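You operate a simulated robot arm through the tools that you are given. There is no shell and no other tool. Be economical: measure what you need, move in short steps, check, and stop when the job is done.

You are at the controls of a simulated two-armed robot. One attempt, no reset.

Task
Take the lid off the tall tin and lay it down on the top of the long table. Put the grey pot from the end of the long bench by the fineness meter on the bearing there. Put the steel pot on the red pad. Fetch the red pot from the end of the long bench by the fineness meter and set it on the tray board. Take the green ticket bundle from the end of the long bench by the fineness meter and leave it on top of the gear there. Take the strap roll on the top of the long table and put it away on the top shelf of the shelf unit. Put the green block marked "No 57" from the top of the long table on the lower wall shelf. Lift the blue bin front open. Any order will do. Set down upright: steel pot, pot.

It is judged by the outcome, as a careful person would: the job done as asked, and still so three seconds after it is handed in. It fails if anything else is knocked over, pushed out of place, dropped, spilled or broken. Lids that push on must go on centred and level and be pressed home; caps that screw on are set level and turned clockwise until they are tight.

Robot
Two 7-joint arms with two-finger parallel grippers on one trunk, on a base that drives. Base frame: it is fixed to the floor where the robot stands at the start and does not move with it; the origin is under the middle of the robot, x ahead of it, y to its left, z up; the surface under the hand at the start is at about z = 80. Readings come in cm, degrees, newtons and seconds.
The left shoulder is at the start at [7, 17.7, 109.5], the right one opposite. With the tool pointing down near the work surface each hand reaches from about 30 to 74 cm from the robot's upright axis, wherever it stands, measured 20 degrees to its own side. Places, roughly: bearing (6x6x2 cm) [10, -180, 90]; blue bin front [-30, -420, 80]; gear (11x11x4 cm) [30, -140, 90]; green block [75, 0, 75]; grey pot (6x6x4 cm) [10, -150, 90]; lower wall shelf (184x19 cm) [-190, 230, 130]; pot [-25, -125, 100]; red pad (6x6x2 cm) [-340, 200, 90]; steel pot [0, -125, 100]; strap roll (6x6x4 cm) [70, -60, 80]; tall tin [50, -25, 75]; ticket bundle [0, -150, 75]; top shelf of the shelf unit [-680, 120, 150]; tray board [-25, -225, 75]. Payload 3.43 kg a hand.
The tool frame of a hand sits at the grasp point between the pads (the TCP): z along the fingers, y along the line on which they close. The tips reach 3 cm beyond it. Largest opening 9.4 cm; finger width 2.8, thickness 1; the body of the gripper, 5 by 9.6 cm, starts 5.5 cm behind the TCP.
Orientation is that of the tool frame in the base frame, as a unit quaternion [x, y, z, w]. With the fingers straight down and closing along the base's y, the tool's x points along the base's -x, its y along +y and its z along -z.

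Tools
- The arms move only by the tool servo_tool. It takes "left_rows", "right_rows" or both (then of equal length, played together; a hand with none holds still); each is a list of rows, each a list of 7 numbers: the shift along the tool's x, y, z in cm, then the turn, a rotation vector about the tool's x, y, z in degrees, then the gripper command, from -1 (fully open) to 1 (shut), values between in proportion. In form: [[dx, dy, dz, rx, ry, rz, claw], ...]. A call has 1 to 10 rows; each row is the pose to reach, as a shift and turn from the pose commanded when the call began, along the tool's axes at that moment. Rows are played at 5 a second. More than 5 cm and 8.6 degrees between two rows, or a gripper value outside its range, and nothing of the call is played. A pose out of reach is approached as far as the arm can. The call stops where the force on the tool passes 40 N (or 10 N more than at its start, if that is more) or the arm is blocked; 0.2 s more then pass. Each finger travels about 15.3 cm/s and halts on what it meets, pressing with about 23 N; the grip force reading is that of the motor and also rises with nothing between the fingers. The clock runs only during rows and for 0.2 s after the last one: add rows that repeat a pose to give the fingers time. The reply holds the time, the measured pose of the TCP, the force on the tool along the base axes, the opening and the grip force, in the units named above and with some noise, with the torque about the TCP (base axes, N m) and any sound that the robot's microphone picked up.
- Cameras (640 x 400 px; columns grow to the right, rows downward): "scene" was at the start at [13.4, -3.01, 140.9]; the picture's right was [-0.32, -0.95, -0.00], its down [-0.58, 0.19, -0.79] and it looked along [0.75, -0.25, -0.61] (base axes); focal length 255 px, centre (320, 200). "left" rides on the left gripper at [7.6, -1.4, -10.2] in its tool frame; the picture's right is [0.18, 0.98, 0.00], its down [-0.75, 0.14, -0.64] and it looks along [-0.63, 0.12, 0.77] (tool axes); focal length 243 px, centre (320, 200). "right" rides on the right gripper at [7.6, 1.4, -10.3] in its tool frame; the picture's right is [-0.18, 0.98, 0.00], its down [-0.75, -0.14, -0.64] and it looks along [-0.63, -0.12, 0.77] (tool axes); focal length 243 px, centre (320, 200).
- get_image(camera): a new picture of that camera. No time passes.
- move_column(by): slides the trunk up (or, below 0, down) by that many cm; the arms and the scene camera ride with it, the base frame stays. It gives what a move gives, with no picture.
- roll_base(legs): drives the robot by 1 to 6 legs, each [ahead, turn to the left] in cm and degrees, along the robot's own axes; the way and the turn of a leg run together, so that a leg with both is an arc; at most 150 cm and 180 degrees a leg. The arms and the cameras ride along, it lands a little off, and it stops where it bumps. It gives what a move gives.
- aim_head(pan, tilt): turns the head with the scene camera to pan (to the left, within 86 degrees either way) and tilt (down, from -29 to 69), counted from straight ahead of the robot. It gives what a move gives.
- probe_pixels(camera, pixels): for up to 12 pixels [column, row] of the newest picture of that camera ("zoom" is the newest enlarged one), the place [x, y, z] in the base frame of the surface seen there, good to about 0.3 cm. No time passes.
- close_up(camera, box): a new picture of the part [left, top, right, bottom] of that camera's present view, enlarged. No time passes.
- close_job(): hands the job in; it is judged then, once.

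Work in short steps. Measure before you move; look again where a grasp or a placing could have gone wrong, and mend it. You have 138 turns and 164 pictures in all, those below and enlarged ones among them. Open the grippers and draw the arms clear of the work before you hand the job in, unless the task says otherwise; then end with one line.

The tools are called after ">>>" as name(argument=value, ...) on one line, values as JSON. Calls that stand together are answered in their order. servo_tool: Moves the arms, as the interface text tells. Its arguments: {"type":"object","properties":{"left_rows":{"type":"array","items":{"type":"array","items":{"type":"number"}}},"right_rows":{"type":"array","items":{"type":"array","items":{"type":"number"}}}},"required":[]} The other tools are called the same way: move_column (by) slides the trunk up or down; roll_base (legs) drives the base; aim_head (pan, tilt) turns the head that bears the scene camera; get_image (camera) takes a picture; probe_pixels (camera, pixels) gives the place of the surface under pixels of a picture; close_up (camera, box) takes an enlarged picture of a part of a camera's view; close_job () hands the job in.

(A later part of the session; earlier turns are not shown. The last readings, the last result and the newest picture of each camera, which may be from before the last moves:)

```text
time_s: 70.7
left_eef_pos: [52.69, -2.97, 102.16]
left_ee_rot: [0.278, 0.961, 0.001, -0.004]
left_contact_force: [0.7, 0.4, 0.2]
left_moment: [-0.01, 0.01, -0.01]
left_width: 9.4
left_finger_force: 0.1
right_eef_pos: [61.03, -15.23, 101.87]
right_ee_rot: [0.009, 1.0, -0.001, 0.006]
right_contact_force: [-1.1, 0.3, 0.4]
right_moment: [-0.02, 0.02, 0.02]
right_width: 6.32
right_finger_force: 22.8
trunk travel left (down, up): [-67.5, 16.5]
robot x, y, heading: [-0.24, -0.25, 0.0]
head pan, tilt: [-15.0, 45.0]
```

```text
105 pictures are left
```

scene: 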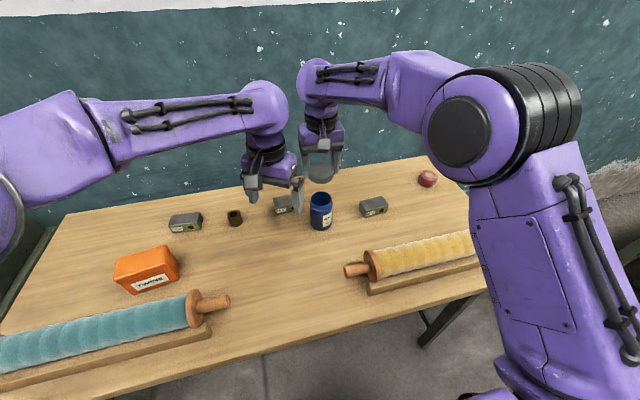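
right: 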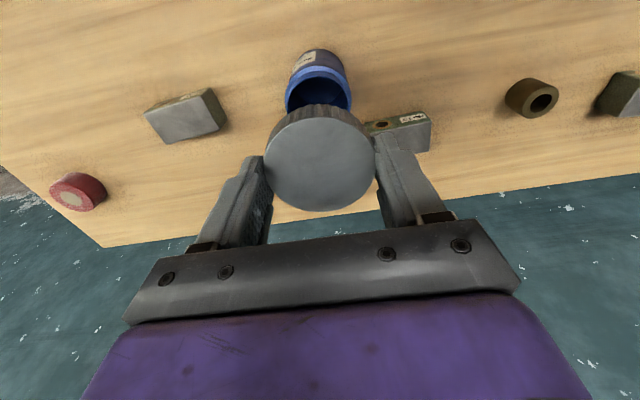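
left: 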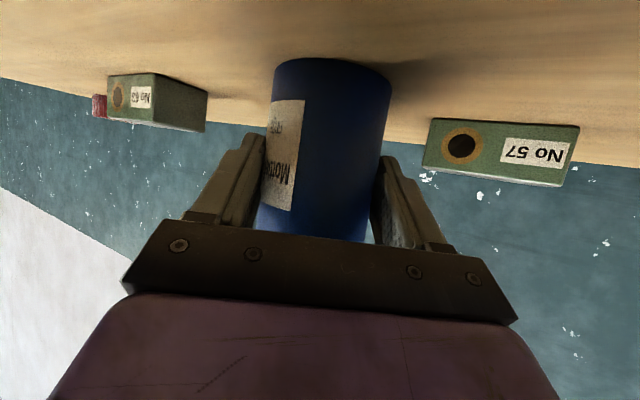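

The tin stands open and upright. I clear the left hand to the left and carry the lid to the free table area near (50,-3).

>>> servo_tool(left_rows=[[3, 2.6, -1, 0, 0, -8, -1], [6.5, 5.6, -2, 0, 0, -16, -1], [10, 8.6, -3, 0, 0, -24, -1], [13, 11.2, -3, 0, 0, -32, -1], [15.8, 13.7, -3, 0, 0, -32, -1], [15.8, 13.7, -3, 0, 0, -32, -1], [15.8, 13.7, -3, 0, 0, -32, -1], [15.8, 13.7, -3, 0, 0, -32, -1], [15.8, 13.7, -3, 0, 0, -32, -1]], right_rows=[[0, 0, 0, 0, 0, 0, 1], [0, 0, 0, 0, 0, 0, 1], [3, 3, 0, 0, 0, 0, 1], [6, 6, 0, 0, 0, 0, 1], [9, 9, 1, 0, 0, 0, 1], [11, 12, 4, 0, 0, 0, 1], [11, 12, 8.5, 0, 0, 0, 1], [11, 12, 13, 0, 0, 0, 1], [11, 12, 16.5, 0, 0, 0, 1]])

>>> get_image(camera="right")

>>> close_up(camera="scene", box=[220, 160, 380, 260])

```text
time_s: 72.7
left_eef_pos: [46.76, 17.17, 105.16]
left_ee_rot: [0.002, 1.0, 0.001, -0.003]
left_contact_force: [-0.3, -0.1, 0.0]
left_moment: [-0.01, -0.01, -0.01]
left_width: 9.39
left_finger_force: 0.1
right_eef_pos: [50.71, -3.14, 85.53]
right_ee_rot: [0.013, 1.0, 0.004, 0.005]
right_contact_force: [0.8, -0.6, -0.5]
right_moment: [-0.02, 0.04, 0.0]
right_width: 6.31
right_finger_force: 23.6
trunk travel left (down, up): [-67.5, 16.5]
robot x, y, heading: [0.1, 0.18, -0.2]
head pan, tilt: [-15.0, 45.0]
```

```text
104 pictures are left
```

right: 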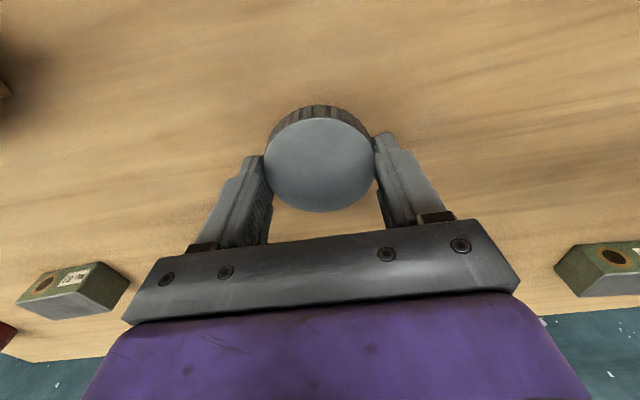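

```text
4.00 times, centred on (300, 210) of scene
```

zoom: 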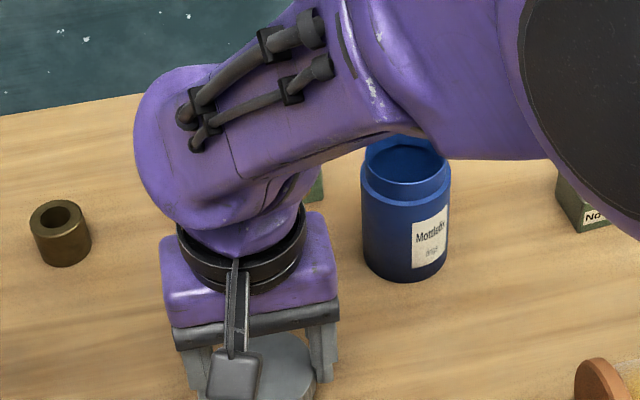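

The spot is clear. I lower the last 2.2 cm, open, and rise.

>>> servo_tool(right_rows=[[0, 0, 1, 0, 0, 0, 1], [0, 0, 1.7, 0, 0, 0, 1], [0, 0, 2.2, 0, 0, 0, 1], [0, 0, 2.2, 0, 0, 0, 1], [0, 0, 2.2, 0, 0, 0, 0], [0, 0, 2.2, 0, 0, 0, -0.9], [0, 0, 2.2, 0, 0, 0, -0.9], [0, 0, -2, 0, 0, 0, -0.9], [0, 0, -6, 0, 0, 0, -0.9], [0, 0, -10, 0, 0, 0, -0.9]])

>>> get_image(camera="right")

```text
time_s: 74.9
left_eef_pos: [46.5, 17.18, 105.18]
left_ee_rot: [0.002, 1.0, 0.001, -0.002]
left_contact_force: [0.5, 0.1, -0.2]
left_moment: [-0.02, -0.03, -0.02]
left_width: 9.41
left_finger_force: 0.0
right_eef_pos: [50.23, -3.07, 95.66]
right_ee_rot: [0.006, 1.0, -0.001, 0.006]
right_contact_force: [-0.6, -0.6, -0.1]
right_moment: [-0.01, -0.01, -0.04]
right_width: 8.93
right_finger_force: 0.0
trunk travel left (down, up): [-67.5, 16.5]
robot x, y, heading: [-0.19, 0.09, -0.1]
head pan, tilt: [-15.0, 45.0]
```

```text
102 pictures are left
```

right: 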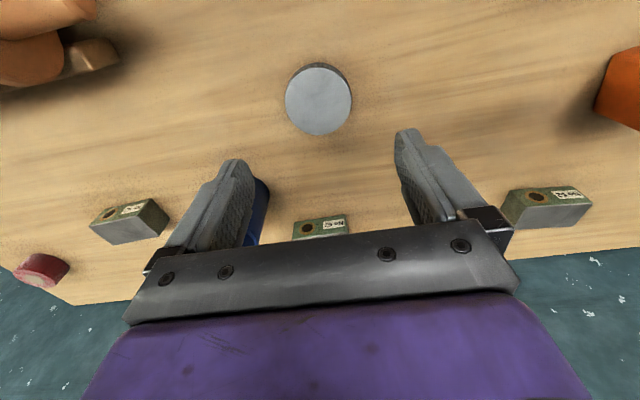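

The lid lies flat on the table. Next is block No 57; I probe its top corners in the scene view.

>>> close_up(camera="scene", box=[250, 170, 350, 240])

>>> close_up(camera="right", box=[240, 170, 440, 260])

```text
5.71 times, centred on (300, 205) of scene
```

zoom: 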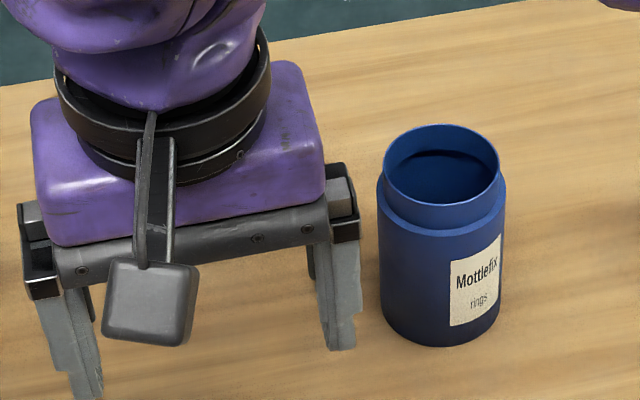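

```text
3.20 times, centred on (340, 215) of right
```

zoom: 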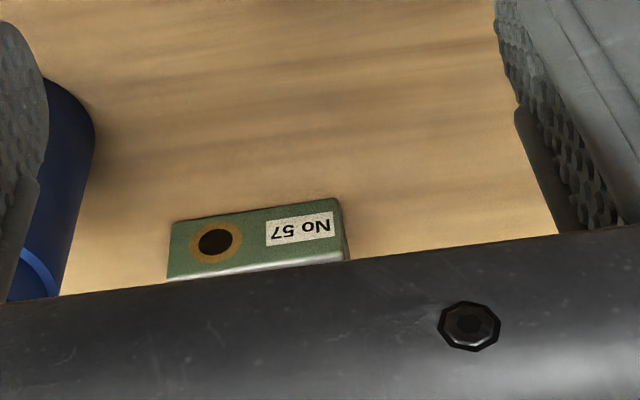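

I move the right hand over the block, at height 96, for a look down on it.

>>> servo_tool(right_rows=[[-4, -1, -2, 0, 0, 0, -1], [-8, -2, -2, 0, 0, 0, -1], [-12, -3, -1, 0, 0, 0, -1], [-16, -3.5, 0, 0, 0, 0, -1], [-17.5, -3.5, 0, 0, 0, 0, -1], [-17.5, -3.5, 0, 0, 0, 0, -1]])

>>> get_image(camera="right")

```text
time_s: 76.3
left_eef_pos: [46.53, 17.05, 105.24]
left_ee_rot: [0.002, 1.0, 0.001, -0.002]
left_contact_force: [-0.9, 0.7, 0.5]
left_moment: [-0.01, 0.01, 0.03]
left_width: 9.37
left_finger_force: 0.1
right_eef_pos: [66.93, -6.77, 95.67]
right_ee_rot: [0.008, 1.0, -0.001, 0.006]
right_contact_force: [0.3, -0.3, 0.0]
right_moment: [0.05, -0.03, 0.03]
right_width: 9.38
right_finger_force: 0.0
right hand out of reach, approached as far as the arm can: row 5, 6
trunk travel left (down, up): [-67.5, 16.5]
robot x, y, heading: [-0.08, 0.31, -0.1]
head pan, tilt: [-15.0, 45.0]
```

```text
99 pictures are left
```

right: 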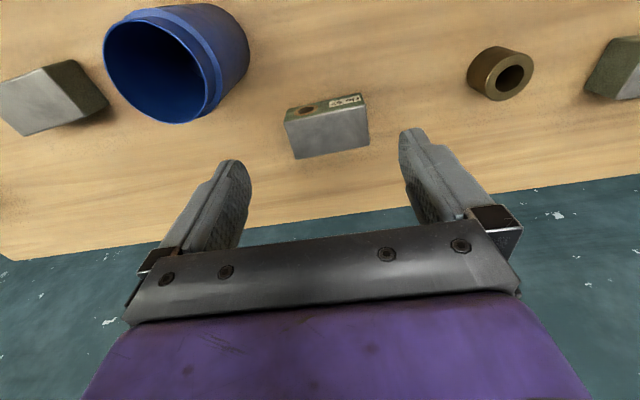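

The hand reaches x≈67 when vertical. I probe the block's top corners to plan a pitched-forward grasp by its ends.

>>> probe_pixels(camera="right", pixels=[[288, 124], [365, 105], [297, 156], [368, 145], [328, 132], [325, 112]])

```text
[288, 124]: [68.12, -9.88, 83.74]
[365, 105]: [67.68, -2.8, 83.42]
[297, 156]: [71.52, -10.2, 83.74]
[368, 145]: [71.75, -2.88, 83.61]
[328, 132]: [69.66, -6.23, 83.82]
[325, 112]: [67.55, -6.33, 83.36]
```

The block is aligned with y: centre (69.8,-6.4), 7.2 long, top 83.7. I pitch the right hand 40° forward above it.

>>> servo_tool(right_rows=[[1, 0, 0, 0, -8, 0, -1], [2, 0, 0, 0, -16, 0, -1], [3, 0, 0, 0, -24, 0, -1], [3, 0, 0, 0, -32, 0, -1], [3, 0, 0, 0, -40, 0, -1], [3, 0, 0, 0, -40, 0, -1]])

>>> get_image(camera="right")

```text
time_s: 77.9
left_eef_pos: [46.6, 17.08, 105.29]
left_ee_rot: [0.002, 1.0, 0.001, -0.002]
left_contact_force: [0.0, 0.0, -0.9]
left_moment: [-0.01, -0.02, 0.01]
left_width: 9.39
left_finger_force: 0.0
right_eef_pos: [64.89, -9.16, 96.22]
right_ee_rot: [0.048, 0.937, 0.019, 0.344]
right_contact_force: [-0.3, -0.7, 0.6]
right_moment: [0.01, -0.01, 0.0]
right_width: 9.4
right_finger_force: 0.1
trunk travel left (down, up): [-67.5, 16.5]
robot x, y, heading: [0.15, 0.27, -0.1]
head pan, tilt: [-15.0, 45.0]
stopped in row 6 (right hand): the arm was blocked; the commanded pose is now the measured one
```

```text
98 pictures are left
```

right: 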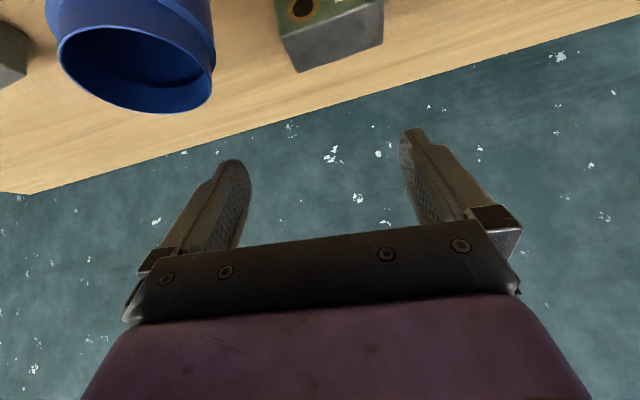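

The arm is blocked at this pitch near its limits, so I'd rather stand closer. I raise the hand out, and look down at the table edge and base.

>>> servo_tool(right_rows=[[0, 0, -3, 0, 8, 0, -1], [0, 0, -5, 0, 16, 0, -1], [0, 0, -8, 0, 24, 0, -1], [0, 0, -10, 0, 32, 0, -1], [0, 0, -12, 0, 40, 0, -1], [0, 0, -12, 0, 40, 0, -1]])

>>> aim_head(pan=0, tilt=69)

>>> get_image(camera="scene")

>>> probe_pixels(camera="scene", pixels=[[320, 200], [320, 260], [320, 300], [320, 340], [320, 380], [150, 330], [480, 330]])

```text
time_s: 79.3
left_eef_pos: [46.57, 17.11, 105.26]
left_ee_rot: [0.002, 1.0, 0.0, -0.002]
left_contact_force: [0.8, 0.3, 0.0]
left_moment: [0.01, 0.02, -0.01]
left_width: 9.41
left_finger_force: 0.1
right_eef_pos: [56.99, -8.94, 105.55]
right_ee_rot: [0.036, 0.999, 0.033, 0.002]
right_contact_force: [0.8, 0.2, 0.2]
right_moment: [-0.02, 0.02, 0.0]
right_width: 9.41
right_finger_force: 0.1
trunk travel left (down, up): [-67.5, 16.5]
robot x, y, heading: [0.06, 0.31, -0.2]
head pan, tilt: [-15.0, 45.0]
```

```text
time_s: 80.2
left_eef_pos: [46.62, 17.11, 105.26]
left_ee_rot: [0.002, 1.0, 0.001, -0.001]
left_contact_force: [-0.2, -0.2, 0.4]
left_moment: [-0.01, -0.01, 0.03]
left_width: 9.4
left_finger_force: 0.1
right_eef_pos: [56.99, -9.06, 105.48]
right_ee_rot: [0.036, 0.999, 0.032, 0.002]
right_contact_force: [-0.9, 0.2, 0.2]
right_moment: [0.0, -0.01, 0.03]
right_width: 9.42
right_finger_force: 0.0
trunk travel left (down, up): [-67.5, 16.5]
robot x, y, heading: [-0.31, -0.05, 0.2]
head pan, tilt: [0.0, 68.8]
```

```text
97 pictures are left
```

scene: 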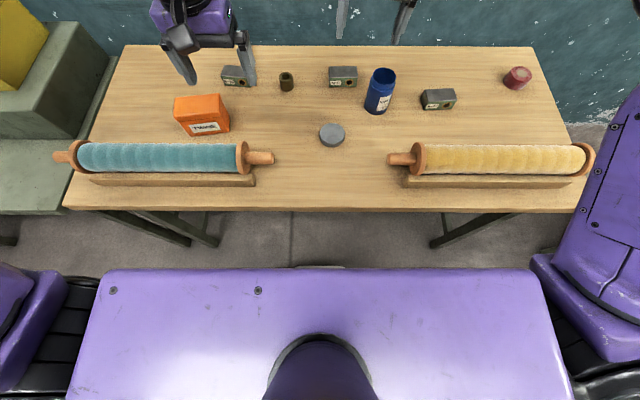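

```text
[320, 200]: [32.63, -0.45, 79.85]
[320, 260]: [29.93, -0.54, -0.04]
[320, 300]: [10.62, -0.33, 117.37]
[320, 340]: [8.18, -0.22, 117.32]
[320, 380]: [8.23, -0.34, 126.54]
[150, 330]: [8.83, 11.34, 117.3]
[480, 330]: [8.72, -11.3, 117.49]
```

The table edge is close, so rather than drive in I turn the base 30° left, which brings the right shoulder ~6 cm nearer the block; the hands are well above everything.

>>> roll_base(legs=[[0, 30]])

>>> get_image(camera="right")

```text
time_s: 82.1
left_eef_pos: [31.95, 38.16, 105.17]
left_ee_rot: [-0.257, 0.967, 0.001, -0.002]
left_contact_force: [0.0, 0.6, -0.3]
left_moment: [0.02, 0.02, 0.0]
left_width: 9.38
left_finger_force: 0.1
right_eef_pos: [54.0, 20.66, 105.46]
right_ee_rot: [-0.225, 0.974, 0.033, -0.006]
right_contact_force: [0.2, 0.0, -0.5]
right_moment: [0.0, -0.01, 0.02]
right_width: 9.4
right_finger_force: 0.1
trunk travel left (down, up): [-67.5, 16.5]
robot x, y, heading: [-0.42, 0.04, 29.7]
head pan, tilt: [0.0, 68.8]
```

```text
96 pictures are left
```

right: 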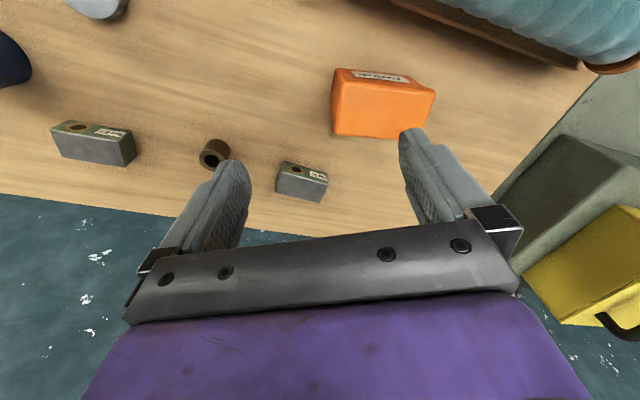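

I bring the right hand back over the block with yaw zeroed.

>>> servo_tool(right_rows=[[-0.3, -4.6, 0, 0, 0, 4, -1], [-0.6, -9.2, 0, 1, 0, 8, -1], [-1, -13.8, 0, 2, 0, 13, -1], [-1.3, -18.4, 1, 3, 0, 18, -1], [-1.6, -23, 2, 3.8, 0, 22, -1], [-2, -27.5, 3, 3.8, 0, 26, -1], [-2.3, -31.8, 4, 3.8, 0, 26, -1], [-2.3, -31.8, 6.4, 3.8, 0, 26, -1], [-2.3, -31.8, 6.4, 3.8, 0, 26, -1]])

>>> get_image(camera="right")

>>> probe_pixels(camera="right", pixels=[[320, 100], [320, 120], [320, 140]])

```text
time_s: 84.1
left_eef_pos: [31.73, 38.1, 105.29]
left_ee_rot: [-0.256, 0.967, 0.002, -0.002]
left_contact_force: [0.1, 0.3, 1.0]
left_moment: [-0.02, 0.0, -0.01]
left_width: 9.37
left_finger_force: 0.0
right_eef_pos: [69.64, -6.57, 96.96]
right_ee_rot: [0.001, 1.0, -0.002, -0.006]
right_contact_force: [-0.9, 0.5, 0.5]
right_moment: [-0.01, 0.0, 0.03]
right_width: 9.42
right_finger_force: 0.1
trunk travel left (down, up): [-67.5, 16.5]
robot x, y, heading: [-0.39, 0.12, 30.1]
head pan, tilt: [0.0, 68.8]
```

```text
95 pictures are left
```

right: 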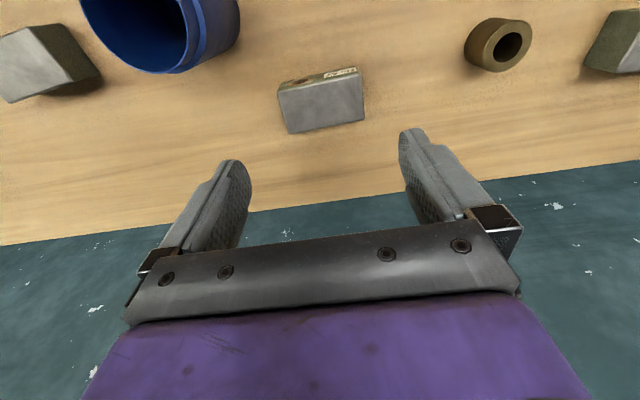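

```text
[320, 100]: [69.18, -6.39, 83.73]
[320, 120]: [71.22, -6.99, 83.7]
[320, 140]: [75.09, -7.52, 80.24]
```

I reached the spot. Before choosing the grasp pitch I look at the wall shelf (head panned left 86°).

>>> aim_head(pan=86, tilt=5)

>>> get_image(camera="scene")

```text
time_s: 85.7
left_eef_pos: [31.76, 38.04, 105.23]
left_ee_rot: [-0.257, 0.966, 0.001, -0.003]
left_contact_force: [0.5, -0.7, -0.1]
left_moment: [0.03, 0.02, -0.01]
left_width: 9.41
left_finger_force: 0.0
right_eef_pos: [69.77, -6.57, 96.94]
right_ee_rot: [0.001, 1.0, -0.002, -0.007]
right_contact_force: [-0.8, 0.4, -0.1]
right_moment: [-0.04, 0.0, 0.0]
right_width: 9.41
right_finger_force: 0.0
trunk travel left (down, up): [-67.5, 16.5]
robot x, y, heading: [-0.07, -0.3, 30.1]
head pan, tilt: [85.9, 5.0]
```

```text
94 pictures are left
```

scene: 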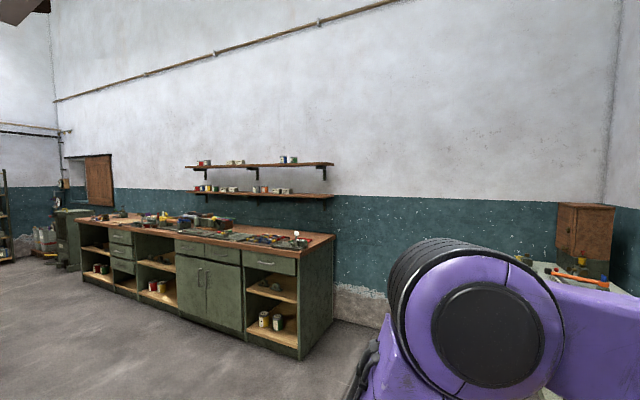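

>>> close_up(camera="scene", box=[180, 145, 350, 250])

>>> probe_pixels(camera="zoom", pixels=[[60, 180], [570, 190], [300, 183], [560, 70], [330, 68], [560, 60], [570, 345], [100, 270], [300, 310], [450, 170], [520, 183]])

```text
3.76 times, centred on (265, 198) of scene
```

zoom: 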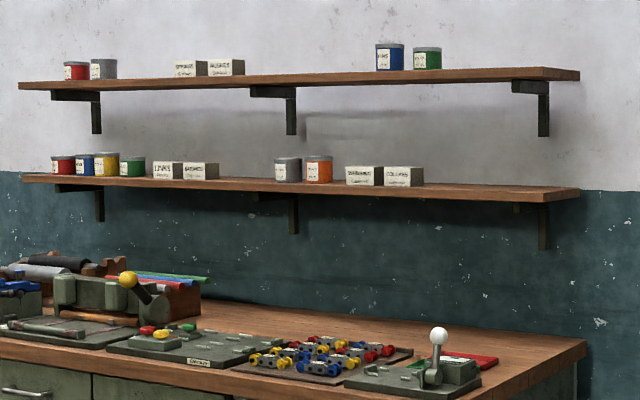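

```text
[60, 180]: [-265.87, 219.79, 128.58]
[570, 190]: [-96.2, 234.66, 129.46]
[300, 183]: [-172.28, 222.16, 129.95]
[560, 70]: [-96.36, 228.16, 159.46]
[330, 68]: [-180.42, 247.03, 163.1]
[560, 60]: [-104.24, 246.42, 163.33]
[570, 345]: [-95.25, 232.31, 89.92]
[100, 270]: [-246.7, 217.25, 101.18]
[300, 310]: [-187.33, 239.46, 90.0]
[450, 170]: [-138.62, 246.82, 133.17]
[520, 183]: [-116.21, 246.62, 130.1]
```

The lower shelf is at z≈130 with ~30 cm clearance below the upper one, free between x -134 and -100; a forward-pitched grasp is best there. I back off a little and pitch the right hand 45°.

>>> servo_tool(right_rows=[[2, 0, 0, 0, -8, 0, -1], [4, 0, 0, 0, -16, 0, -1], [6, 0, 0, 0, -24, 0, -1], [6.7, 0, 0, 0, -32, 0, -1], [6.7, 0, 0, 0, -40, 0, -1], [6.7, 0, 0, 0, -45, 0, -1], [6.7, 0, 0, 0, -45, 0, -1]])

>>> get_image(camera="right")

```text
time_s: 87.3
left_eef_pos: [31.82, 38.01, 105.29]
left_ee_rot: [-0.256, 0.967, 0.002, -0.002]
left_contact_force: [0.1, 0.2, 0.1]
left_moment: [-0.01, -0.02, -0.01]
left_width: 9.38
left_finger_force: 0.0
right_eef_pos: [63.09, -6.52, 97.26]
right_ee_rot: [0.0, 0.926, -0.002, 0.378]
right_contact_force: [-1.1, 0.0, -0.2]
right_moment: [0.03, 0.02, 0.03]
right_width: 9.4
right_finger_force: 0.1
trunk travel left (down, up): [-67.5, 16.5]
robot x, y, heading: [0.03, -0.08, 30.2]
head pan, tilt: [85.9, 5.0]
```

```text
92 pictures are left
```

right: 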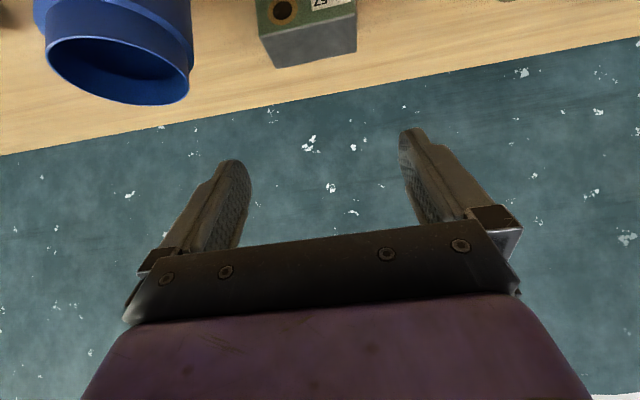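

The pitch is in place. I move in over the block ends, staying clear of the tin, and stop to check before closing.

>>> servo_tool(right_rows=[[2, 0.1, 4, 0, 0, 0, -1], [3.5, 0.1, 8, 0, 0, 0, -1], [4.8, 0.1, 11.5, 0, 0, 0, -1], [5.4, 0.1, 13.6, 0, 0, 0, -1], [5.4, 0.1, 13.6, 0, 0, 0, -1]])

>>> get_image(camera="right")

```text
time_s: 88.5
left_eef_pos: [31.67, 38.14, 105.29]
left_ee_rot: [-0.257, 0.966, 0.001, -0.002]
left_contact_force: [-0.3, 0.3, 0.4]
left_moment: [-0.02, -0.01, 0.01]
left_width: 9.38
left_finger_force: 0.0
right_eef_pos: [68.66, -6.66, 83.79]
right_ee_rot: [0.0, 0.926, -0.002, 0.377]
right_contact_force: [0.2, 0.0, -0.5]
right_moment: [0.02, -0.01, -0.03]
right_width: 9.43
right_finger_force: 0.0
trunk travel left (down, up): [-67.5, 16.5]
robot x, y, heading: [0.03, -0.34, 29.8]
head pan, tilt: [85.9, 5.0]
```

```text
91 pictures are left
```

right: 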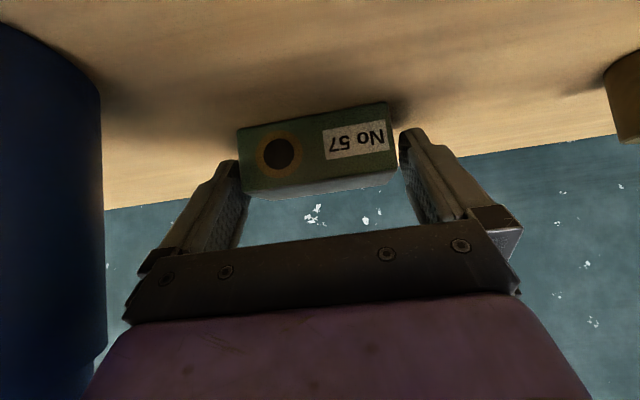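

The block sits between the fingers. I close, lift straight up, then back.

>>> servo_tool(right_rows=[[0, 0, 0, 0, 0, 0, 0], [0, 0, 0, 0, 0, 0, 0.8], [0, 0, 0, 0, 0, 0, 0.8], [-2, 0, -2, 0, 0, 0, 0.8], [-5, 0, -5, 0, 0, 0, 0.8], [-7, 0, -8.5, 0, 0, 0, 0.8], [-7.1, 0, -12, 0, 0, 0, 0.8], [-7.1, 0, -15.5, 0, 0, 0, 0.8]])

>>> get_image(camera="right")

>>> aim_head(pan=-50, tilt=40)

>>> get_image(camera="scene")

```text
time_s: 90.3
left_eef_pos: [31.79, 38.06, 105.13]
left_ee_rot: [-0.257, 0.966, 0.0, -0.002]
left_contact_force: [-0.3, 0.0, -0.3]
left_moment: [-0.01, 0.02, 0.05]
left_width: 9.39
left_finger_force: 0.0
right_eef_pos: [62.74, -6.56, 99.76]
right_ee_rot: [0.001, 0.926, -0.003, 0.377]
right_contact_force: [-0.1, 0.3, -7.1]
right_moment: [0.01, 0.14, 0.03]
right_width: 8.44
right_finger_force: 23.3
trunk travel left (down, up): [-67.5, 16.5]
robot x, y, heading: [0.36, 0.16, 30.0]
head pan, tilt: [85.9, 5.0]
```

```text
90 pictures are left
```

right: 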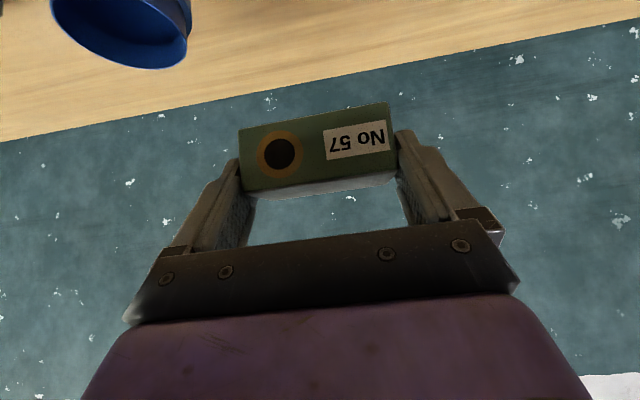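

```text
time_s: 92.5
left_eef_pos: [31.83, 38.07, 105.23]
left_ee_rot: [-0.257, 0.966, 0.001, -0.004]
left_contact_force: [0.6, 0.0, -0.6]
left_moment: [0.02, -0.02, 0.0]
left_width: 9.39
left_finger_force: 0.1
right_eef_pos: [62.96, -6.39, 99.66]
right_ee_rot: [0.0, 0.926, -0.002, 0.377]
right_contact_force: [0.1, -0.8, -7.3]
right_moment: [0.0, 0.08, -0.04]
right_width: 8.43
right_finger_force: 22.3
trunk travel left (down, up): [-67.5, 16.5]
robot x, y, heading: [-0.22, -0.12, 30.0]
head pan, tilt: [-50.0, 40.0]
```

```text
89 pictures are left
```

scene: 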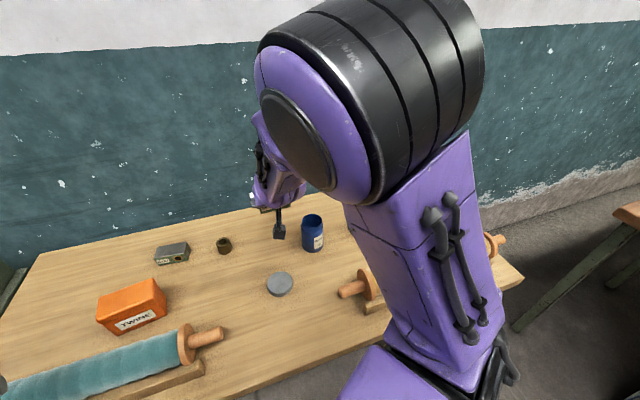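

Block held (about 0.7 kg). For the strap roll I must stand farther right: I raise the column 16 cm for clearance, then turn to face -y, drive 64 cm and turn back to heading -20°.

>>> move_column(by=16)

>>> roll_base(legs=[[0, -120], [66, 0], [0, 70]])

>>> aim_head(pan=15, tilt=45)

>>> get_image(camera="scene")

>>> get_image(camera="left")

```text
time_s: 94.3
left_eef_pos: [31.99, 38.11, 121.27]
left_ee_rot: [-0.257, 0.966, 0.001, -0.003]
left_contact_force: [-0.9, -0.3, 0.4]
left_moment: [-0.02, -0.01, 0.0]
left_width: 9.42
left_finger_force: 0.2
right_eef_pos: [63.04, -6.52, 115.71]
right_ee_rot: [0.0, 0.926, -0.002, 0.377]
right_contact_force: [0.7, 0.0, -7.6]
right_moment: [-0.02, 0.07, 0.01]
right_width: 8.41
right_finger_force: 22.7
trunk travel left (down, up): [-83.5, 0.5]
robot x, y, heading: [0.08, 0.13, 29.6]
head pan, tilt: [-50.0, 40.0]
```

```text
time_s: 106.0
left_eef_pos: [48.14, -67.1, 121.17]
left_ee_rot: [0.186, 0.982, 0.002, -0.003]
left_contact_force: [-0.2, -0.3, 0.0]
left_moment: [-0.01, -0.02, -0.03]
left_width: 9.42
left_finger_force: 0.1
right_eef_pos: [32.89, -118.97, 115.76]
right_ee_rot: [0.402, 0.835, -0.165, 0.338]
right_contact_force: [0.4, -0.4, -6.8]
right_moment: [0.07, 0.05, 0.0]
right_width: 8.42
right_finger_force: 22.8
trunk travel left (down, up): [-83.5, 0.5]
robot x, y, heading: [-1.58, -66.11, -21.3]
head pan, tilt: [-50.0, 40.0]
```

```text
time_s: 107.4
left_eef_pos: [48.33, -66.9, 121.14]
left_ee_rot: [0.187, 0.982, 0.003, -0.002]
left_contact_force: [0.5, -0.1, -0.4]
left_moment: [0.01, -0.02, -0.01]
left_width: 9.39
left_finger_force: 0.1
right_eef_pos: [33.03, -119.05, 115.65]
right_ee_rot: [0.401, 0.835, -0.165, 0.338]
right_contact_force: [0.2, 0.0, -7.8]
right_moment: [0.06, 0.07, -0.01]
right_width: 8.41
right_finger_force: 22.8
trunk travel left (down, up): [-83.5, 0.5]
robot x, y, heading: [-1.63, -66.08, -21.3]
head pan, tilt: [15.0, 45.0]
```

```text
88 pictures are left
```

scene: 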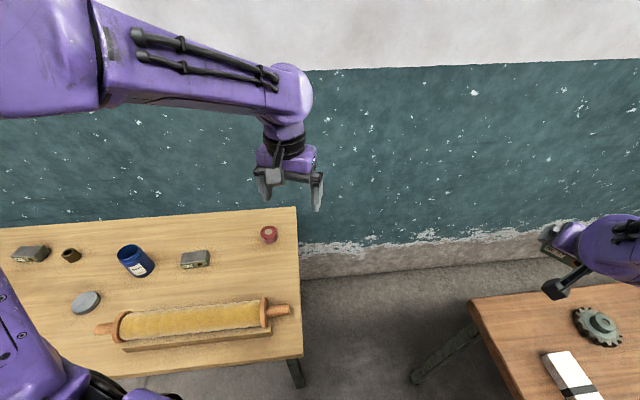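

```text
87 pictures are left
```

left: 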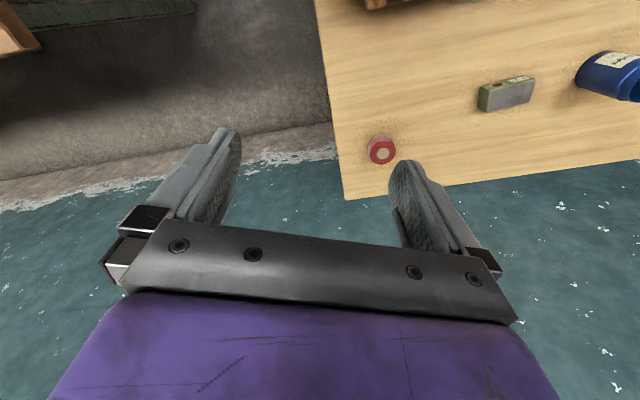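

I can see the strap roll at left px (382,150). I measure it in both views.

>>> probe_pixels(camera="left", pixels=[[383, 152], [370, 148], [396, 150], [381, 138], [385, 163]])

>>> probe_pixels(camera="scene", pixels=[[269, 231], [262, 232], [275, 231], [269, 228], [269, 240], [480, 300], [598, 325], [598, 318], [640, 290], [565, 375]])

```text
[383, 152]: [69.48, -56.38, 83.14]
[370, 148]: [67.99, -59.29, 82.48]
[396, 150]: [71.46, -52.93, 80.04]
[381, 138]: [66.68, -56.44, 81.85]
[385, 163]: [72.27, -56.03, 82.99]
```

```text
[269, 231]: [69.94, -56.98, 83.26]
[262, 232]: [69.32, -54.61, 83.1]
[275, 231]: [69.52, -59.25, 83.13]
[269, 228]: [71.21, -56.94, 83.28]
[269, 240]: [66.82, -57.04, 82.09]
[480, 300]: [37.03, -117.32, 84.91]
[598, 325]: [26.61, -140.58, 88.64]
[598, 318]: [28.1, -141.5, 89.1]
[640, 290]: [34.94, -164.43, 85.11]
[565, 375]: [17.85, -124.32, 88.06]
```

Roll centre (69.5,-56.6), top 83.2. I pitch the left hand 40° and move to a staging point 12 cm short.

>>> servo_tool(left_rows=[[0, 0, 0, 0, -8, 0, -1], [0, 0, 0, 0, -16, 0, -1], [0, 0, 0, 0, -24, 0, -1], [0, 0, 0, 0, -32, 0, -1], [0, 0, 0, 0, -40, 0, -1], [0, 0, 0, 0, -40, 0, -1]])

>>> servo_tool(left_rows=[[1.6, 2.2, 3.3, 0, 0, 0, -1], [3.2, 4.4, 6.6, 0, 0, 0, -1], [4.8, 6.6, 9.9, 0, 0, 0, -1], [6.4, 8.8, 13.2, 0, 0, 0, -1], [8, 11, 16.5, 0, 0, 0, -1], [9.7, 13.2, 19.8, 0, 0, 0, -1], [11.3, 15.4, 23, 0, 0, 0, -1], [12.9, 17.5, 26, 0, 0, 0, -1], [12.9, 17.5, 26, 0, 0, 0, -1]])

>>> get_image(camera="left")

```text
time_s: 108.8
left_eef_pos: [48.19, -66.85, 121.14]
left_ee_rot: [0.176, 0.924, -0.062, 0.334]
left_contact_force: [-0.3, -0.4, 0.8]
left_moment: [-0.01, -0.01, 0.03]
left_width: 9.4
left_finger_force: 0.1
right_eef_pos: [32.96, -119.01, 115.58]
right_ee_rot: [0.401, 0.835, -0.165, 0.338]
right_contact_force: [0.3, 1.4, -7.0]
right_moment: [0.11, 0.07, 0.03]
right_width: 8.45
right_finger_force: 23.0
trunk travel left (down, up): [-83.5, 0.5]
robot x, y, heading: [-1.41, -65.58, -21.2]
head pan, tilt: [15.0, 45.0]
```

```text
time_s: 110.8
left_eef_pos: [60.92, -52.93, 93.03]
left_ee_rot: [0.176, 0.924, -0.062, 0.335]
left_contact_force: [-0.6, -1.0, 0.1]
left_moment: [-0.01, 0.02, 0.04]
left_width: 9.39
left_finger_force: 0.0
right_eef_pos: [32.87, -119.07, 115.65]
right_ee_rot: [0.401, 0.835, -0.165, 0.338]
right_contact_force: [-0.2, 0.4, -7.6]
right_moment: [0.06, 0.03, -0.03]
right_width: 8.44
right_finger_force: 23.2
trunk travel left (down, up): [-83.5, 0.5]
robot x, y, heading: [-1.11, -66.03, -21.0]
head pan, tilt: [15.0, 45.0]
```

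```text
86 pictures are left
```

left: 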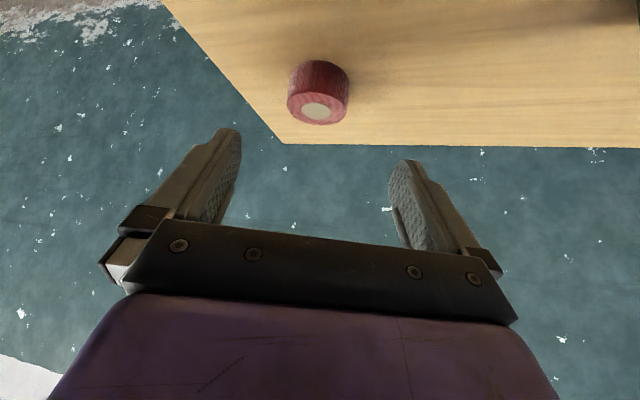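

Aligned. I go in 12.2 cm, close and lift.

>>> servo_tool(left_rows=[[0, -0.2, 4.5, 0, 0, 0, -1], [0, -0.28, 9, 0, 0, 0, -1], [0, -0.28, 12.2, 0, 0, 0, -1], [0, -0.28, 12.2, 0, 0, 0, -0.2], [0, -0.28, 12.2, 0, 0, 0, 0.8], [0, -0.28, 12.2, 0, 0, 0, 0.8], [-2, -0.28, 10, 0, 0, 0, 0.8], [-5, -0.28, 7, 0, 0, 0, 0.8], [-8, -0.28, 3, 0, 0, 0, 0.8], [-10, -0.28, 0, 0, 0, 0, 0.8]])

>>> get_image(camera="left")

```text
time_s: 113.0
left_eef_pos: [67.87, -56.07, 99.42]
left_ee_rot: [0.175, 0.924, -0.062, 0.334]
left_contact_force: [-1.0, 0.0, 0.0]
left_moment: [0.0, 0.03, 0.0]
left_width: 5.79
left_finger_force: 23.4
right_eef_pos: [32.98, -118.97, 115.61]
right_ee_rot: [0.401, 0.835, -0.165, 0.338]
right_contact_force: [0.3, 0.4, -6.5]
right_moment: [0.06, 0.05, 0.01]
right_width: 8.44
right_finger_force: 23.3
trunk travel left (down, up): [-83.5, 0.5]
robot x, y, heading: [-1.49, -65.77, -21.2]
head pan, tilt: [15.0, 45.0]
```

```text
85 pictures are left
```

left: 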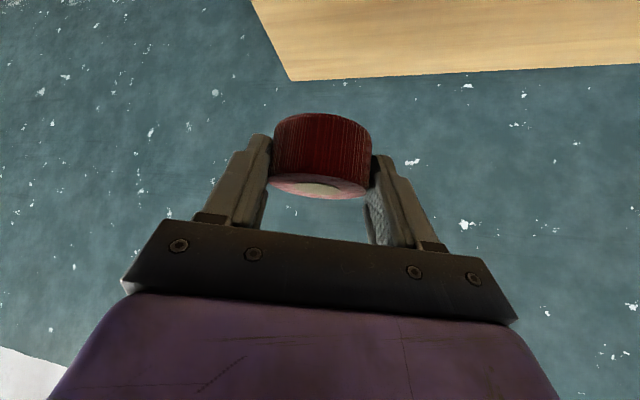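

The roll is held level. I draw both hands in and up, then turn to face the wall shelf direction (heading ~103°) and look at the way.

>>> servo_tool(left_rows=[[0.8, -2, -4, 0, 0, 0, 0.8], [1.6, -4, -8, 0, 0, 0, 0.8], [2.5, -6, -12, 0, 0, 0, 0.8], [3.3, -8, -16, 0, 0, 0, 0.8], [4.1, -10, -20, 0, 0, 0, 0.8], [4.9, -12, -23.7, 0, 0, 0, 0.8]], right_rows=[[1.8, 1.4, -1.8, 0, 0, 0, 0.8], [3.6, 2.8, -3.6, 0, 0, 0, 0.8], [5.4, 4.2, -5.4, 0, 0, 0, 0.8], [7.2, 5.6, -7.2, 0, 0, 0, 0.8], [9, 7, -9, 0, 0, 0, 0.8], [10.9, 8.5, -10.7, 0, 0, 0, 0.8]])

>>> roll_base(legs=[[0, 124]])

>>> aim_head(pan=0, tilt=20)

>>> get_image(camera="scene")

```text
time_s: 114.4
left_eef_pos: [47.6, -61.28, 114.99]
left_ee_rot: [0.177, 0.924, -0.062, 0.333]
left_contact_force: [-0.6, 0.4, -0.8]
left_moment: [0.06, 0.0, 0.0]
left_width: 5.81
left_finger_force: 22.4
left hand out of reach, approached as far as the arm can: row 6
right_eef_pos: [30.46, -104.22, 109.37]
right_ee_rot: [0.4, 0.834, -0.167, 0.341]
right_contact_force: [0.2, -0.4, -7.0]
right_moment: [0.06, 0.09, -0.04]
right_width: 8.45
right_finger_force: 23.3
right hand out of reach, approached as far as the arm can: row 2, 3, 4, 5, 6
trunk travel left (down, up): [-83.5, 0.5]
robot x, y, heading: [-1.08, -65.67, -21.3]
head pan, tilt: [15.0, 45.0]
```

```text
time_s: 119.9
left_eef_pos: [-31.87, -27.11, 114.87]
left_ee_rot: [0.727, -0.597, -0.263, -0.213]
left_contact_force: [-0.2, -0.8, -0.8]
left_moment: [-0.02, 0.0, 0.04]
left_width: 5.81
left_finger_force: 22.5
right_eef_pos: [13.19, -18.4, 109.34]
right_ee_rot: [-0.541, 0.751, 0.219, 0.307]
right_contact_force: [-0.1, 0.0, -8.5]
right_moment: [-0.11, 0.04, -0.03]
right_width: 8.42
right_finger_force: 22.9
trunk travel left (down, up): [-83.5, 0.5]
robot x, y, heading: [-1.66, -66.0, 101.7]
head pan, tilt: [15.0, 45.0]
```

```text
time_s: 120.8
left_eef_pos: [-32.06, -26.99, 114.99]
left_ee_rot: [0.727, -0.597, -0.263, -0.214]
left_contact_force: [-0.3, 1.4, -0.4]
left_moment: [-0.04, -0.02, -0.03]
left_width: 5.78
left_finger_force: 23.4
right_eef_pos: [13.28, -18.33, 109.19]
right_ee_rot: [-0.541, 0.752, 0.217, 0.307]
right_contact_force: [-0.7, 0.8, -8.2]
right_moment: [-0.11, 0.03, -0.01]
right_width: 8.42
right_finger_force: 22.7
trunk travel left (down, up): [-83.5, 0.5]
robot x, y, heading: [-1.36, -65.83, 101.5]
head pan, tilt: [0.0, 20.0]
```

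```text
84 pictures are left
```

scene: 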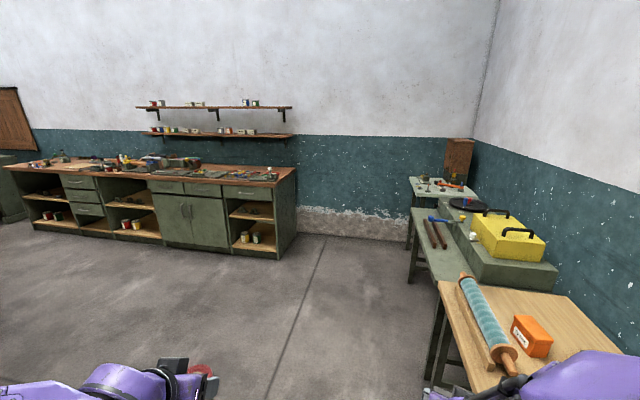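

The floor right of the cabinet bench is free. I probe the bench corner and the equipment's edge to choose where to stand.

>>> probe_pixels(camera="scene", pixels=[[279, 184], [280, 258], [296, 170], [412, 182], [405, 245], [410, 280], [340, 300], [292, 137], [292, 106]])

```text
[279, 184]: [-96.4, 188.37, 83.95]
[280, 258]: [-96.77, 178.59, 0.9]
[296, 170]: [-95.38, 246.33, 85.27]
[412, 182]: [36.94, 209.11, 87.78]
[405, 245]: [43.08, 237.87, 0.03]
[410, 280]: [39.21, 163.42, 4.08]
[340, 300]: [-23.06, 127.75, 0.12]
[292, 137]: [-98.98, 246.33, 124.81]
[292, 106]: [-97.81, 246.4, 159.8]
```

Bench end is at x=-96, wall at y=247. I raise the right hand 26 cm first, then drive up past the bench end and arrive heading 160°.

>>> servo_tool(right_rows=[[-3.3, 0, -3.4, 0, 0, 0, 0.8], [-6.6, 0, -6.8, 0, 0, 0, 0.8], [-9.9, 0, -10.2, 0, 0, 0, 0.8], [-13.2, 0, -13.6, 0, 0, 0, 0.8], [-16.5, 0, -17, 0, 0, 0, 0.8], [-18.5, 0, -19, 0, 0, 0, 0.8], [-18.5, 0, -19, 0, 0, 0, 0.8]])

>>> roll_base(legs=[[0, -10], [121, 0], [121, 0], [0, 68.5], [36, 0]])

>>> aim_head(pan=-15, tilt=15)

>>> get_image(camera="scene")

```text
time_s: 122.4
left_eef_pos: [-32.0, -27.1, 114.86]
left_ee_rot: [0.728, -0.596, -0.263, -0.213]
left_contact_force: [0.8, -0.1, -0.7]
left_moment: [-0.01, 0.01, -0.02]
left_width: 5.81
left_finger_force: 23.0
right_eef_pos: [13.16, -18.27, 135.89]
right_ee_rot: [-0.542, 0.751, 0.219, 0.306]
right_contact_force: [1.2, 0.7, -7.5]
right_moment: [-0.13, 0.01, -0.02]
right_width: 8.21
right_finger_force: 22.8
trunk travel left (down, up): [-83.5, 0.5]
robot x, y, heading: [-1.56, -65.88, 101.4]
head pan, tilt: [0.0, 20.0]
```

```text
time_s: 139.8
left_eef_pos: [-88.13, 181.6, 114.99]
left_ee_rot: [0.926, -0.164, -0.335, -0.057]
left_contact_force: [0.1, -0.2, -0.4]
left_moment: [-0.03, -0.01, 0.02]
left_width: 5.78
left_finger_force: 23.4
right_eef_pos: [-71.8, 224.66, 135.83]
right_ee_rot: [0.84, -0.391, -0.341, -0.16]
right_contact_force: [1.0, 0.5, -6.9]
right_moment: [-0.08, -0.1, -0.01]
right_width: 8.21
right_finger_force: 23.0
trunk travel left (down, up): [-83.5, 0.5]
robot x, y, heading: [-39.61, 187.71, 160.3]
head pan, tilt: [0.0, 20.0]
```

```text
time_s: 140.6
left_eef_pos: [-88.25, 181.63, 114.93]
left_ee_rot: [0.926, -0.164, -0.334, -0.057]
left_contact_force: [-0.8, -0.2, -1.4]
left_moment: [0.0, 0.0, 0.01]
left_width: 5.77
left_finger_force: 23.1
right_eef_pos: [-72.05, 224.79, 135.67]
right_ee_rot: [0.841, -0.39, -0.339, -0.161]
right_contact_force: [-1.0, -0.3, -7.8]
right_moment: [-0.07, -0.1, 0.03]
right_width: 8.18
right_finger_force: 22.6
trunk travel left (down, up): [-83.5, 0.5]
robot x, y, heading: [-38.88, 187.22, 160.1]
head pan, tilt: [-15.0, 15.0]
```

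```text
83 pictures are left
```

scene: 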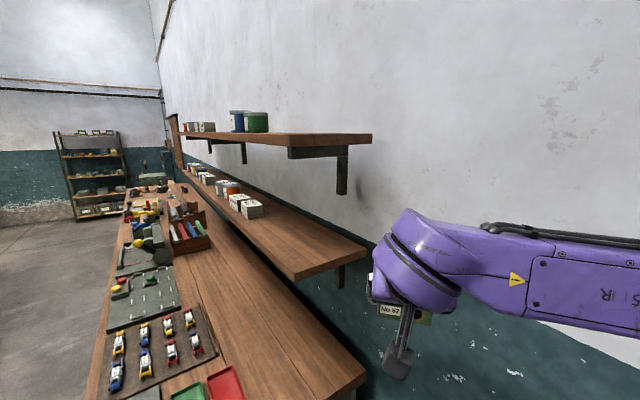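

I probe the lower shelf's end and its neighbours, and check the block in the right camera.

>>> probe_pixels(camera="scene", pixels=[[358, 243], [300, 273], [320, 250], [250, 215], [262, 212], [300, 235], [260, 232], [345, 170], [286, 143], [365, 137]])

>>> get_image(camera="right")

```text
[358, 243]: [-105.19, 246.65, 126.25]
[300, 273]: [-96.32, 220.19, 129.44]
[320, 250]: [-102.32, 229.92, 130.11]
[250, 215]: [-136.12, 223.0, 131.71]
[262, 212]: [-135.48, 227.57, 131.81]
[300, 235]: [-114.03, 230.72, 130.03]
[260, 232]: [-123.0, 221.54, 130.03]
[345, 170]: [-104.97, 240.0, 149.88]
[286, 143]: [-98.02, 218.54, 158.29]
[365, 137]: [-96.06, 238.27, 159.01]
```

```text
82 pictures are left
```

right: 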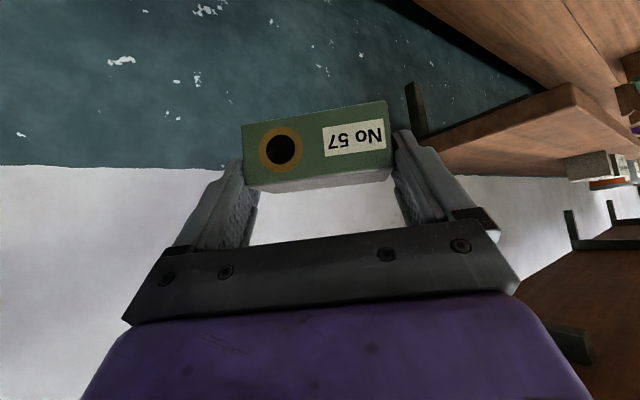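

Shelf top: y 219.5–238.5, end at x=-96, z 130; boxes start at x≈-133. I drive 10 cm nearer.

>>> roll_base(legs=[[10, 0]])

```text
time_s: 141.8
left_eef_pos: [-97.04, 184.85, 115.12]
left_ee_rot: [0.925, -0.165, -0.337, -0.059]
left_contact_force: [0.3, 0.0, -1.0]
left_moment: [0.02, 0.02, -0.05]
left_width: 5.78
left_finger_force: 23.3
right_eef_pos: [-80.73, 227.88, 136.09]
right_ee_rot: [0.839, -0.391, -0.342, -0.161]
right_contact_force: [0.3, -0.6, -7.0]
right_moment: [-0.06, -0.1, 0.01]
right_width: 8.21
right_finger_force: 23.2
trunk travel left (down, up): [-83.5, 0.5]
robot x, y, heading: [-48.24, 191.12, 159.9]
head pan, tilt: [-15.0, 15.0]
```

I carry the block over the shelf at constant height (28 cm in -x).

>>> servo_tool(right_rows=[[-2.2, 3.6, 2.1, 0, 0, 0, 0.8], [-4.4, 7.2, 4.2, 0, 0, 0, 0.8], [-6.6, 10.7, 6.4, 0, 0, 0, 0.8], [-8.9, 14.3, 8.5, 0, 0, 0, 0.8], [-11.1, 17.9, 10.6, 0, 0, 0, 0.8], [-13.35, 21.46, 12.74, 0, 0, 0, 0.8], [-13.35, 21.46, 12.74, 0, 0, 0, 0.8]])

>>> get_image(camera="scene")

>>> get_image(camera="right")

```text
time_s: 143.4
left_eef_pos: [-97.38, 185.07, 114.88]
left_ee_rot: [0.926, -0.165, -0.335, -0.057]
left_contact_force: [0.7, -0.1, -0.4]
left_moment: [0.0, 0.01, 0.01]
left_width: 5.78
left_finger_force: 22.9
right_eef_pos: [-109.8, 228.6, 135.82]
right_ee_rot: [0.84, -0.391, -0.34, -0.161]
right_contact_force: [0.5, 0.3, -7.3]
right_moment: [-0.1, -0.07, -0.01]
right_width: 8.19
right_finger_force: 22.7
trunk travel left (down, up): [-83.5, 0.5]
robot x, y, heading: [-48.59, 190.75, 160.0]
head pan, tilt: [-15.0, 15.0]
```

```text
81 pictures are left
```

scene: 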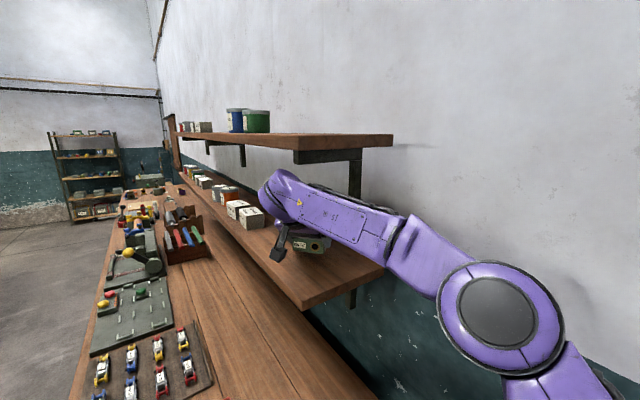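

```text
80 pictures are left
```

right: 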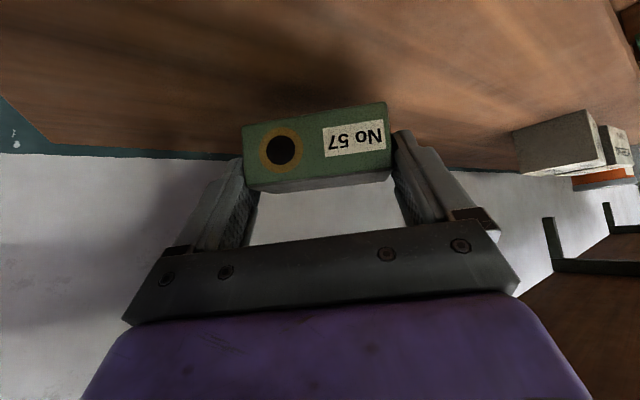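

The block hovers over the shelf, free around. I lower it 2 cm until it rests, open, and back out horizontally.

>>> servo_tool(right_rows=[[0.7, 0, 0.72, 0, 0, 0, 0.8], [1.2, 0, 1.23, 0, 0, 0, 0.8], [1.45, 0, 1.5, 0, 0, 0, 0.8], [1.45, 0, 1.5, 0, 0, 0, 0.8]])

>>> get_image(camera="right")

>>> probe_pixels(camera="right", pixels=[[300, 122], [300, 105], [345, 108], [260, 125], [320, 145]])

```text
time_s: 144.4
left_eef_pos: [-97.58, 184.89, 114.98]
left_ee_rot: [0.926, -0.164, -0.335, -0.058]
left_contact_force: [0.5, 0.6, -1.1]
left_moment: [-0.02, 0.02, -0.01]
left_width: 5.79
left_finger_force: 23.0
right_eef_pos: [-109.63, 228.33, 133.87]
right_ee_rot: [0.839, -0.39, -0.343, -0.162]
right_contact_force: [-1.6, -0.9, 4.6]
right_moment: [0.52, 0.0, 0.11]
right_width: 8.21
right_finger_force: 23.1
trunk travel left (down, up): [-83.5, 0.5]
robot x, y, heading: [-48.45, 190.86, 159.9]
head pan, tilt: [-15.0, 15.0]
```

```text
79 pictures are left
```

right: 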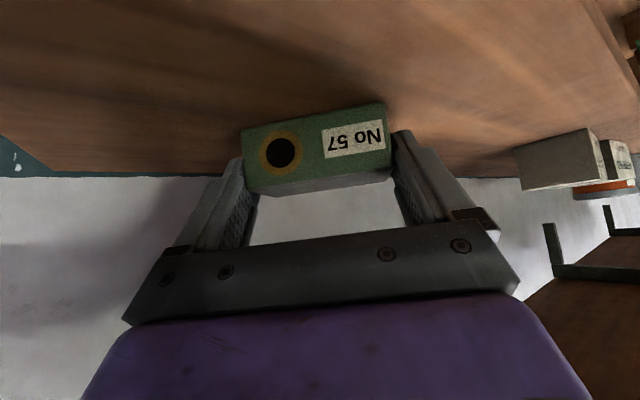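

```text
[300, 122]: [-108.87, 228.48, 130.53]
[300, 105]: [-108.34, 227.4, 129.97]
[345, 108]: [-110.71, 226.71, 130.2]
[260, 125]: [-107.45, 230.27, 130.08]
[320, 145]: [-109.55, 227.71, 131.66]
```

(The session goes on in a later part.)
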